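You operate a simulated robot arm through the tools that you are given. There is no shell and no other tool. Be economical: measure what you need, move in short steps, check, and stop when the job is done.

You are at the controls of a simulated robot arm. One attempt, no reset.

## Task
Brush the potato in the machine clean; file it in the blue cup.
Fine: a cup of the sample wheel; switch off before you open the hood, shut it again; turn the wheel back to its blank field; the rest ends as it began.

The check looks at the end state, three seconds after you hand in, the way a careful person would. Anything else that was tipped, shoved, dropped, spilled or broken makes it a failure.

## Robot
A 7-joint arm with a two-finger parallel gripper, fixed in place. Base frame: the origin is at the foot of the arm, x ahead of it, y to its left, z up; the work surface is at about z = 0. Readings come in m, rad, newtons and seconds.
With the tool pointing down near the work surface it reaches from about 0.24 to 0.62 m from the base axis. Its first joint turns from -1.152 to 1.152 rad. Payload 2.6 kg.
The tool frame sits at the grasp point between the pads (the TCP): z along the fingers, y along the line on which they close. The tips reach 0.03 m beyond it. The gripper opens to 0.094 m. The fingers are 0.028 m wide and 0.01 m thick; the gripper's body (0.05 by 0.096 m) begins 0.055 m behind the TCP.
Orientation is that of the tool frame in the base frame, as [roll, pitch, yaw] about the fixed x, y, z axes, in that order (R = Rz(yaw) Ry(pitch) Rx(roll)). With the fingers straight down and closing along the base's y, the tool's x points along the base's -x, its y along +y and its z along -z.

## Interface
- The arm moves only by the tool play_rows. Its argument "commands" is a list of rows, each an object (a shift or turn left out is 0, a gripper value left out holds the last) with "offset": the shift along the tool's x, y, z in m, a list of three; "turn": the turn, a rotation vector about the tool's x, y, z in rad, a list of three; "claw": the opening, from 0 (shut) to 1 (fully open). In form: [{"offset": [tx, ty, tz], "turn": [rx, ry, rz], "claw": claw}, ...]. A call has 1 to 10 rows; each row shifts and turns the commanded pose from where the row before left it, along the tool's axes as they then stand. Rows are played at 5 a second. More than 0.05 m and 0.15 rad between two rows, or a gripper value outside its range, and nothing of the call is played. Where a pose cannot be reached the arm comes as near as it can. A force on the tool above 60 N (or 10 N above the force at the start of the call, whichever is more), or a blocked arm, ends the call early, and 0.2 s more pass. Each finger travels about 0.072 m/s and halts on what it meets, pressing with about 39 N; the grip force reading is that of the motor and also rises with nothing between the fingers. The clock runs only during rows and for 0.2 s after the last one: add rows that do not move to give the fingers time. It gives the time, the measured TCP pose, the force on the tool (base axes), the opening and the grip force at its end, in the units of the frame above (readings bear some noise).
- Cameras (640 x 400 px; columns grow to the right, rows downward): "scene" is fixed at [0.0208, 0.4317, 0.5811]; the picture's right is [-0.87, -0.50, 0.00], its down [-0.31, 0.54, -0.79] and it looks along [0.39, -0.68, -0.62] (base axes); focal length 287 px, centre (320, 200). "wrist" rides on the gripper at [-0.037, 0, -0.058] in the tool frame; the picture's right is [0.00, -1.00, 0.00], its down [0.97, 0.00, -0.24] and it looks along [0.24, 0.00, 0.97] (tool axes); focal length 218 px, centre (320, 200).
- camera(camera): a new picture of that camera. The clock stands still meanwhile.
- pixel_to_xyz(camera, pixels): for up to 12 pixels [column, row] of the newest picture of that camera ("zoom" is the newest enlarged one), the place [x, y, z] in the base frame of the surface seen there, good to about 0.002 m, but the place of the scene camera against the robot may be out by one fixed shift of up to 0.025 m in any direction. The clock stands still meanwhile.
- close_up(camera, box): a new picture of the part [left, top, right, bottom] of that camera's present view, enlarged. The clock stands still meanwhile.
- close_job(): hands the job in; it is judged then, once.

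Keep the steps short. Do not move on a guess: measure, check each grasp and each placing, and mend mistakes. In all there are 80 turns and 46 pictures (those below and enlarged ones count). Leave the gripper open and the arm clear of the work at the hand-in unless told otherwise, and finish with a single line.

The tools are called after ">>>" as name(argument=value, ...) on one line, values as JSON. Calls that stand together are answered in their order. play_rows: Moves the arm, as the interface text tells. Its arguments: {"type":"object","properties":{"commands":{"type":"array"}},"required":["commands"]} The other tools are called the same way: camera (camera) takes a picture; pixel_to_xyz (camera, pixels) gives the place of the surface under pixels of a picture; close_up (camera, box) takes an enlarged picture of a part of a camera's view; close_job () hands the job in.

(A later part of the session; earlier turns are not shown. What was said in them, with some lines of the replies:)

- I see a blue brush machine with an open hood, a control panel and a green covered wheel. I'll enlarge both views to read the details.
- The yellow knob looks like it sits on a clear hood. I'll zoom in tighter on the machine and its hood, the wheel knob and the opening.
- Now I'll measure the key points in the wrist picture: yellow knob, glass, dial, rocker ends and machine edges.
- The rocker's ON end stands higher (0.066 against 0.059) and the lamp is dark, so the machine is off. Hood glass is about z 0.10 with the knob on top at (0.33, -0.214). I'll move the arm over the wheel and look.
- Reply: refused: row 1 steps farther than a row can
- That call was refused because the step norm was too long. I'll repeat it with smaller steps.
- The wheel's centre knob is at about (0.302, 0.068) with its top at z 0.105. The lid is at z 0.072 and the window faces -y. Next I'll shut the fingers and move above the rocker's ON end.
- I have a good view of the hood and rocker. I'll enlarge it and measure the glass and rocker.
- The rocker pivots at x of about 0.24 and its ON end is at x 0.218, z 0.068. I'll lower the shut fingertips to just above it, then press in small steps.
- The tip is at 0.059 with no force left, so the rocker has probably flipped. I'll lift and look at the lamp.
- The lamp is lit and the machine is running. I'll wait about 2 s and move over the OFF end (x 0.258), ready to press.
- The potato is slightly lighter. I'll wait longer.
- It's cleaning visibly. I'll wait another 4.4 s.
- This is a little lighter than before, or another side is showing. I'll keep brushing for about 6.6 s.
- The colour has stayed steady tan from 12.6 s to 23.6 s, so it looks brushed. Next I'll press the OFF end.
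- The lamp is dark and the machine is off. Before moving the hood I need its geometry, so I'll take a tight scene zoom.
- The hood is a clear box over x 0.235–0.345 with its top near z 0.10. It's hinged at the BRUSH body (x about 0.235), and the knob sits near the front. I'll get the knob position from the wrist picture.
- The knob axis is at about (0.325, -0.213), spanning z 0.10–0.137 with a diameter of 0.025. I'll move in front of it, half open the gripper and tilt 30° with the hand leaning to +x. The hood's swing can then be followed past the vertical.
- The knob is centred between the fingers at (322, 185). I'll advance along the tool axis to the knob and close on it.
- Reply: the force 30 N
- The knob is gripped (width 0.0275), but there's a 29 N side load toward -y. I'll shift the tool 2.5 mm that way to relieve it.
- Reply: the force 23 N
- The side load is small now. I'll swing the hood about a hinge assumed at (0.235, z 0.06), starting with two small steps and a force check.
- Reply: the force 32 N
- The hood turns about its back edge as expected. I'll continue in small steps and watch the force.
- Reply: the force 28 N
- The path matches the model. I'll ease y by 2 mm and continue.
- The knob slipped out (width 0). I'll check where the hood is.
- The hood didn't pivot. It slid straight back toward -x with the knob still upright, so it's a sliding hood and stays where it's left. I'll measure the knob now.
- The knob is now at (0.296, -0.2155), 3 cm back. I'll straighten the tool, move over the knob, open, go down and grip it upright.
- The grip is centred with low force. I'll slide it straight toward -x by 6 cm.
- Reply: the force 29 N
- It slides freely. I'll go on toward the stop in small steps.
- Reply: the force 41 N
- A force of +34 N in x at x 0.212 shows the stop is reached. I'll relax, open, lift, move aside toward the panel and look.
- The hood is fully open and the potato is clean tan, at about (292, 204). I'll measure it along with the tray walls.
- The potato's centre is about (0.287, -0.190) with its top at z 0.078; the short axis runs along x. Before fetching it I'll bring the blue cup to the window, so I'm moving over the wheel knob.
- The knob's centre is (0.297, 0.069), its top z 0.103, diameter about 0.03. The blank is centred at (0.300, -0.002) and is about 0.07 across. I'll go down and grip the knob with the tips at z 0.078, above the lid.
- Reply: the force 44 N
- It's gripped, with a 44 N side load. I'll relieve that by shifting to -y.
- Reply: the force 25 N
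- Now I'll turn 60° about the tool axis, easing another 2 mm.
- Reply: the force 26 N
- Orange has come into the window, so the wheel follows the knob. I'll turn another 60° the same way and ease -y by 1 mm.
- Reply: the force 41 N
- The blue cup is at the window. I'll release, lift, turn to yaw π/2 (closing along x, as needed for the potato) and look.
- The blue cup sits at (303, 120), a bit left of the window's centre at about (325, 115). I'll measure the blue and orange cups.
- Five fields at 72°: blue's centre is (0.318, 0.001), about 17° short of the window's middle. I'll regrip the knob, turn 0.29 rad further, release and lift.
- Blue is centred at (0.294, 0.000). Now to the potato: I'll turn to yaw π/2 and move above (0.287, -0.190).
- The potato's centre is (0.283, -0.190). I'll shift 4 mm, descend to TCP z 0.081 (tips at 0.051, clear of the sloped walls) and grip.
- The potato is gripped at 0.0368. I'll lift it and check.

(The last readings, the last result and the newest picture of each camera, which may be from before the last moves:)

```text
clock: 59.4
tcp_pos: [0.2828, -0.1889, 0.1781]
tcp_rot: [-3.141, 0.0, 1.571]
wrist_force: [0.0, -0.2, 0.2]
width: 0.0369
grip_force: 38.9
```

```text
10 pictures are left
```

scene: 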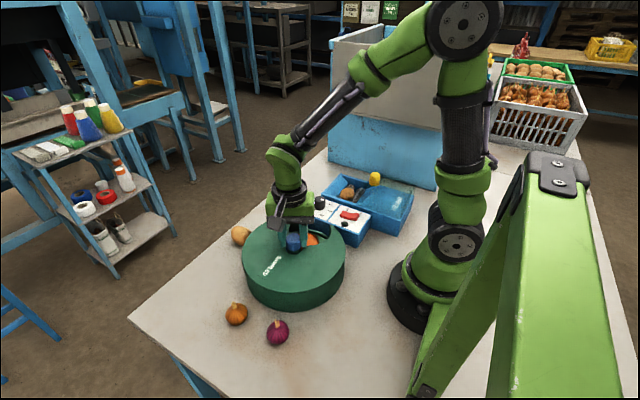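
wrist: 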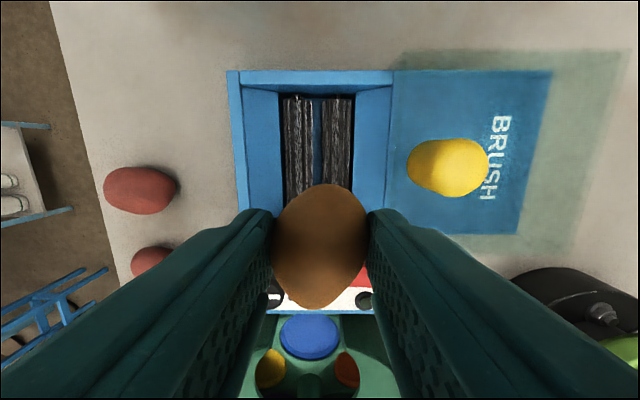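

The potato is held. I'll carry it at this height to the blue cup at (0.294, 0.000).

>>> play_rows(commands=[{"offset": [0.04, 0.002, -0.01]}, {"offset": [0.04, 0.002, 0]}, {"offset": [0.04, 0.002, 0]}, {"offset": [0.04, 0.002, 0]}, {"offset": [0.028, 0.003, 0]}, {}, {}])

>>> camera(camera="wrist")

```text
clock: 61.0
tcp_pos: [0.2935, 0.0006, 0.1869]
tcp_rot: [3.141, 0.0, 1.571]
wrist_force: [-0.6, -0.3, -0.5]
width: 0.0367
grip_force: 39.2
```

```text
9 pictures are left
```

wrist: 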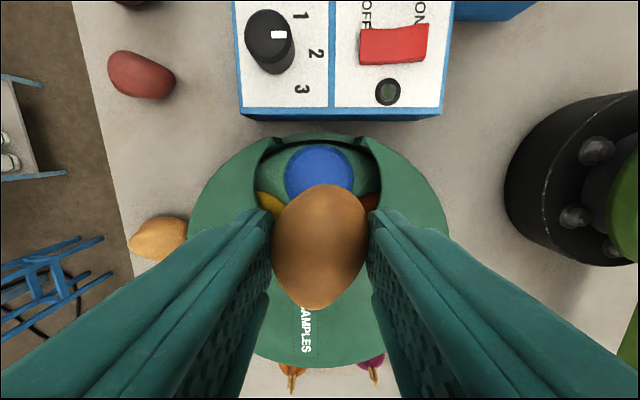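

It's above the blue cup with the window clear around it. I'll lower it in steps.

>>> play_rows(commands=[{"offset": [0, 0, 0.04]}, {"offset": [0, 0, 0.04]}, {"offset": [0, 0, 0.03]}, {"offset": [0, 0, 0.012]}, {"offset": [0, 0, 0.005]}, {}])

```text
clock: 62.4
tcp_pos: [0.2935, 0.0001, 0.0589]
tcp_rot: [-3.14, -0.001, 1.57]
wrist_force: [0.1, 0.0, 0.2]
width: 0.0367
grip_force: 38.6
```

>>> play_rows(commands=[{"offset": [0, 0, 0.003]}, {}, {"offset": [0, 0, 0.002]}, {}])

```text
clock: 63.4
tcp_pos: [0.2947, 0.0002, 0.0564]
tcp_rot: [3.136, 0.0, 1.571]
wrist_force: [-0.3, 1.6, 19.6]
width: 0.0366
grip_force: 38.4
```

It has contact at z 0.056 (19.6 N). I'll raise 1.5 mm, open gently, retreat and look.

>>> play_rows(commands=[{"offset": [0, 0, -0.0015]}, {"claw": 0.45}, {"claw": 0.5}, {}, {"offset": [0, 0, -0.03]}, {"offset": [0, 0, -0.04]}, {"offset": [0, 0, -0.04]}, {"offset": [0.03, 0, -0.035]}, {"offset": [0.036, 0, -0.02]}, {}])

>>> camera(camera="wrist")

```text
clock: 65.6
tcp_pos: [0.293, 0.0654, 0.2212]
tcp_rot: [3.139, -0.001, 1.571]
wrist_force: [-1.0, -0.4, -0.4]
width: 0.047
grip_force: 0.1
```

```text
8 pictures are left
```

wrist: 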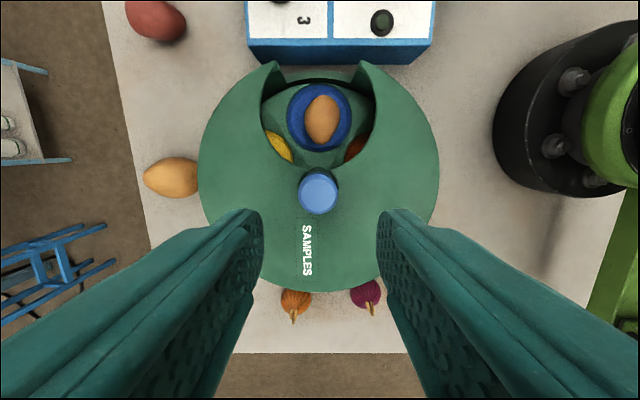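

The potato rests in the blue cup at (321, 120). Next I'll grip the wheel knob at a yaw of about 1.0 and turn the wheel back.

>>> play_rows(commands=[{"offset": [0, 0.002, 0], "claw": 0.6}, {"turn": [0, 0, 0.143]}, {"turn": [0, 0, 0.143]}, {"turn": [0, 0, 0.143]}, {"turn": [0, 0, 0.142]}, {"offset": [0, 0, 0.04]}, {"offset": [0, 0, 0.04]}, {"offset": [0, 0, 0.0335]}, {}])

>>> play_rows(commands=[{"claw": 0}, {}, {}, {}])

```text
clock: 67.6
tcp_pos: [0.2954, 0.0662, 0.1082]
tcp_rot: [-3.141, 0.0, 1.001]
wrist_force: [0.5, -0.3, 0.3]
width: 0.0565
grip_force: 0.0
```

```text
clock: 68.6
tcp_pos: [0.2941, 0.0688, 0.1087]
tcp_rot: [-3.14, 0.002, 0.998]
wrist_force: [-15.2, 9.4, -0.9]
width: 0.0336
grip_force: 45.1
```

Gripped with a low side load. I'll turn back gently, first half (1.2 rad).

>>> play_rows(commands=[{"turn": [0, 0, -0.12]}, {"turn": [0, 0, -0.12]}, {"turn": [0, 0, -0.12]}, {"turn": [0, 0, -0.12]}, {"turn": [0, 0, -0.12]}, {"turn": [0, 0, -0.12]}, {"turn": [0, 0, -0.12]}, {"turn": [0, 0, -0.12]}, {"turn": [0, 0, -0.12]}, {"turn": [0, 0, -0.12]}])

>>> play_rows(commands=[{"turn": [0, 0, -0.12]}, {"turn": [0, 0, -0.12]}, {"turn": [0, 0, -0.12]}, {"turn": [0, 0, -0.12]}, {"turn": [0, 0, -0.12]}, {"turn": [0, 0, -0.12]}, {"turn": [0, 0, -0.12]}, {"turn": [0, 0, -0.12]}, {"turn": [0, 0, -0.12]}, {"turn": [0, 0, -0.105]}])

```text
clock: 70.8
tcp_pos: [0.2957, 0.0669, 0.1074]
tcp_rot: [3.14, -0.002, 2.201]
wrist_force: [-8.1, 18.8, 8.7]
width: 0.0334
grip_force: 44.7
```

```text
clock: 73.0
tcp_pos: [0.2953, 0.0674, 0.1085]
tcp_rot: [-3.141, 0.002, -2.893]
wrist_force: [5.3, 31.7, -1.7]
width: 0.0335
grip_force: 45.7
```

Now at yaw -2.893 (3.39). I'll release, lift, turn back to yaw π, and check the blank's position.

>>> play_rows(commands=[{"claw": 0.6}, {}, {"offset": [0, 0, -0.04]}, {"offset": [0, 0, -0.04]}, {"offset": [0, 0, -0.03]}, {"turn": [0, 0, 0.124]}, {"turn": [0, 0, 0.124]}, {}])

>>> camera(camera="wrist")

>>> pixel_to_xyz(camera="wrist", pixels=[[376, 178], [345, 178], [408, 178], [376, 150], [376, 206]])

```text
clock: 74.8
tcp_pos: [0.2957, 0.0645, 0.2176]
tcp_rot: [3.141, 0.001, 3.136]
wrist_force: [0.0, -0.3, 0.0]
width: 0.0562
grip_force: 0.0
```

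```text
7 pictures are left
```

wrist: 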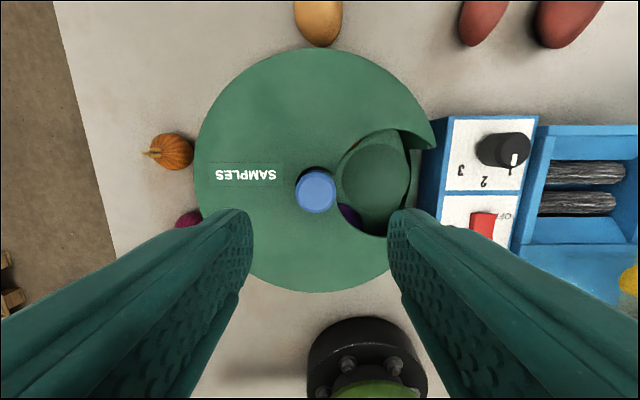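

```text
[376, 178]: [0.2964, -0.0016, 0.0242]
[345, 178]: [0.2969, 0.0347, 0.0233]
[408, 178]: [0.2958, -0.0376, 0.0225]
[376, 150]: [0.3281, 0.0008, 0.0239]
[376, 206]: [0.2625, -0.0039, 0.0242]
```

The blank is back as it was, with the disc at (376, 174) and the same relation to the knob as at the start. Next I'll go above the hood knob (about 0.212, -0.215) to shut it.

>>> play_rows(commands=[{"offset": [0.008, -0.04, 0]}, {"offset": [0.008, -0.04, 0]}, {"offset": [0.008, -0.04, 0]}, {"offset": [0.008, -0.04, 0]}, {"offset": [0.008, -0.04, 0]}, {"offset": [0.008, -0.04, 0]}, {"offset": [0.008, -0.04, 0]}, {}])

>>> camera(camera="wrist")

```text
clock: 76.6
tcp_pos: [0.2386, -0.2143, 0.2173]
tcp_rot: [3.141, 0.0, 3.138]
wrist_force: [0.0, -0.9, 0.5]
width: 0.0564
grip_force: 0.0
```

```text
6 pictures are left
```

wrist: 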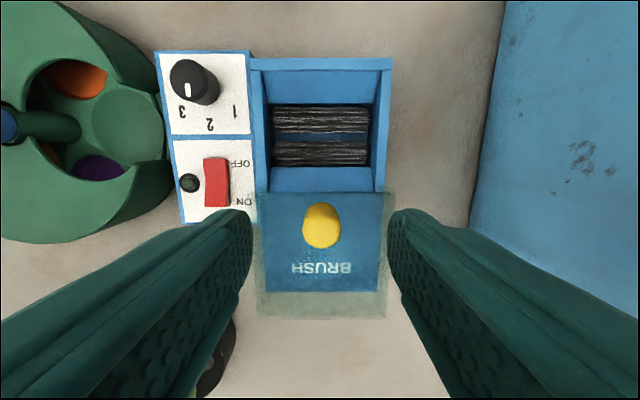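

>>> pixel_to_xyz(camera="wrist", pixels=[[321, 230], [308, 230], [335, 230], [321, 218], [321, 240]])

```text
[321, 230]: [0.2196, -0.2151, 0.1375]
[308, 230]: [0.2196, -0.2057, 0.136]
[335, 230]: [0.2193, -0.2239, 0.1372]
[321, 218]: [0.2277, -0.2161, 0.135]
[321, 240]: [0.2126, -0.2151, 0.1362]
```

The knob's centre is (0.218, -0.215). I'll go down over it and grip.

>>> play_rows(commands=[{"offset": [0.02, -0.001, 0]}, {"offset": [0, 0, 0.04]}, {"offset": [0, 0, 0.0405]}, {}, {"claw": 0}, {}, {}])

```text
clock: 78.2
tcp_pos: [0.2191, -0.2147, 0.1381]
tcp_rot: [3.138, 0.001, 3.138]
wrist_force: [0.2, 6.2, -5.8]
width: 0.0276
grip_force: 45.2
```

Gripped. I'll slide toward +x by 9 cm, then creep to the stop.

>>> play_rows(commands=[{"offset": [-0.018, 0, 0]}, {"offset": [-0.018, 0, 0]}, {"offset": [-0.018, 0, 0]}, {"offset": [-0.018, 0, 0]}, {"offset": [-0.018, 0, 0]}, {}])

>>> play_rows(commands=[{"offset": [-0.006, 0, 0]}, {"offset": [-0.006, 0, 0]}, {"offset": [-0.004, 0, 0]}, {"offset": [-0.003, 0, 0]}, {}])

```text
clock: 79.6
tcp_pos: [0.3105, -0.2156, 0.1379]
tcp_rot: [-3.137, 0.004, 3.138]
wrist_force: [0.6, -0.8, 11.7]
width: 0.0275
grip_force: 45.4
```

```text
clock: 80.8
tcp_pos: [0.3292, -0.2143, 0.1381]
tcp_rot: [-3.141, -0.001, 3.137]
wrist_force: [-10.8, 9.1, 29.8]
width: 0.0276
grip_force: 44.9
```

Near the stop (-11 N). I'll nudge 4 mm more to be sure.

>>> play_rows(commands=[{"offset": [-0.004, 0, 0]}, {}])

```text
clock: 81.4
tcp_pos: [0.3292, -0.2156, 0.1357]
tcp_rot: [3.136, -0.009, 3.13]
wrist_force: [-44.5, 13.4, 26.9]
width: 0.0279
grip_force: 44.8
```

The stop is firm at x 0.329 (-44 N), so the hood is shut. I'll relax, open, lift clear and check.

>>> play_rows(commands=[{"offset": [0.005, 0, 0]}, {"claw": 0.7}, {}, {"offset": [0, 0, -0.04]}, {"offset": [0, 0, -0.045]}, {"offset": [-0.02, 0.02, -0.04]}, {"offset": [-0.02, 0.03, -0.03]}, {"offset": [-0.02, 0.02, -0.03], "claw": 1}, {}, {}])

>>> camera(camera="wrist")

>>> close_up(camera="scene", box=[220, 150, 420, 350])

```text
clock: 83.6
tcp_pos: [0.3872, -0.1455, 0.3231]
tcp_rot: [-3.141, -0.001, 3.138]
wrist_force: [-0.1, 0.5, -0.2]
width: 0.0939
grip_force: 0.1
```

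```text
5 pictures are left
```

wrist: 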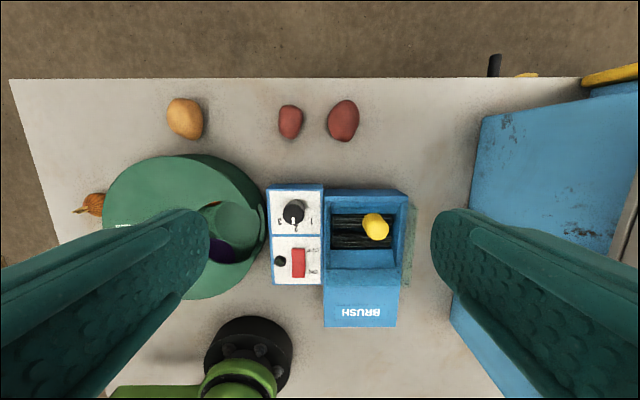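

```text
2.00 times, centred on (320, 250) of scene
```

zoom: 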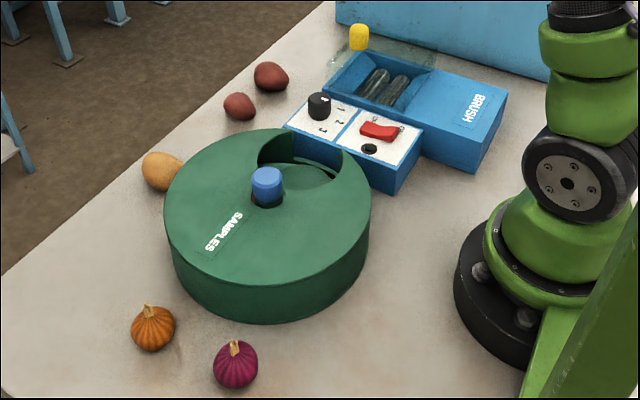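

Everything matches the starting view: hood shut with its knob at (359, 37) in the zoom, lamp dark, dial at 2, wheel on its blank field, other items untouched, gripper open and clear. Handing in.

>>> close_job()

```text
The job is handed in.
```

The brushed potato is in the blue cup, the wheel is back on its blank field, and the machine is off with its hood shut.
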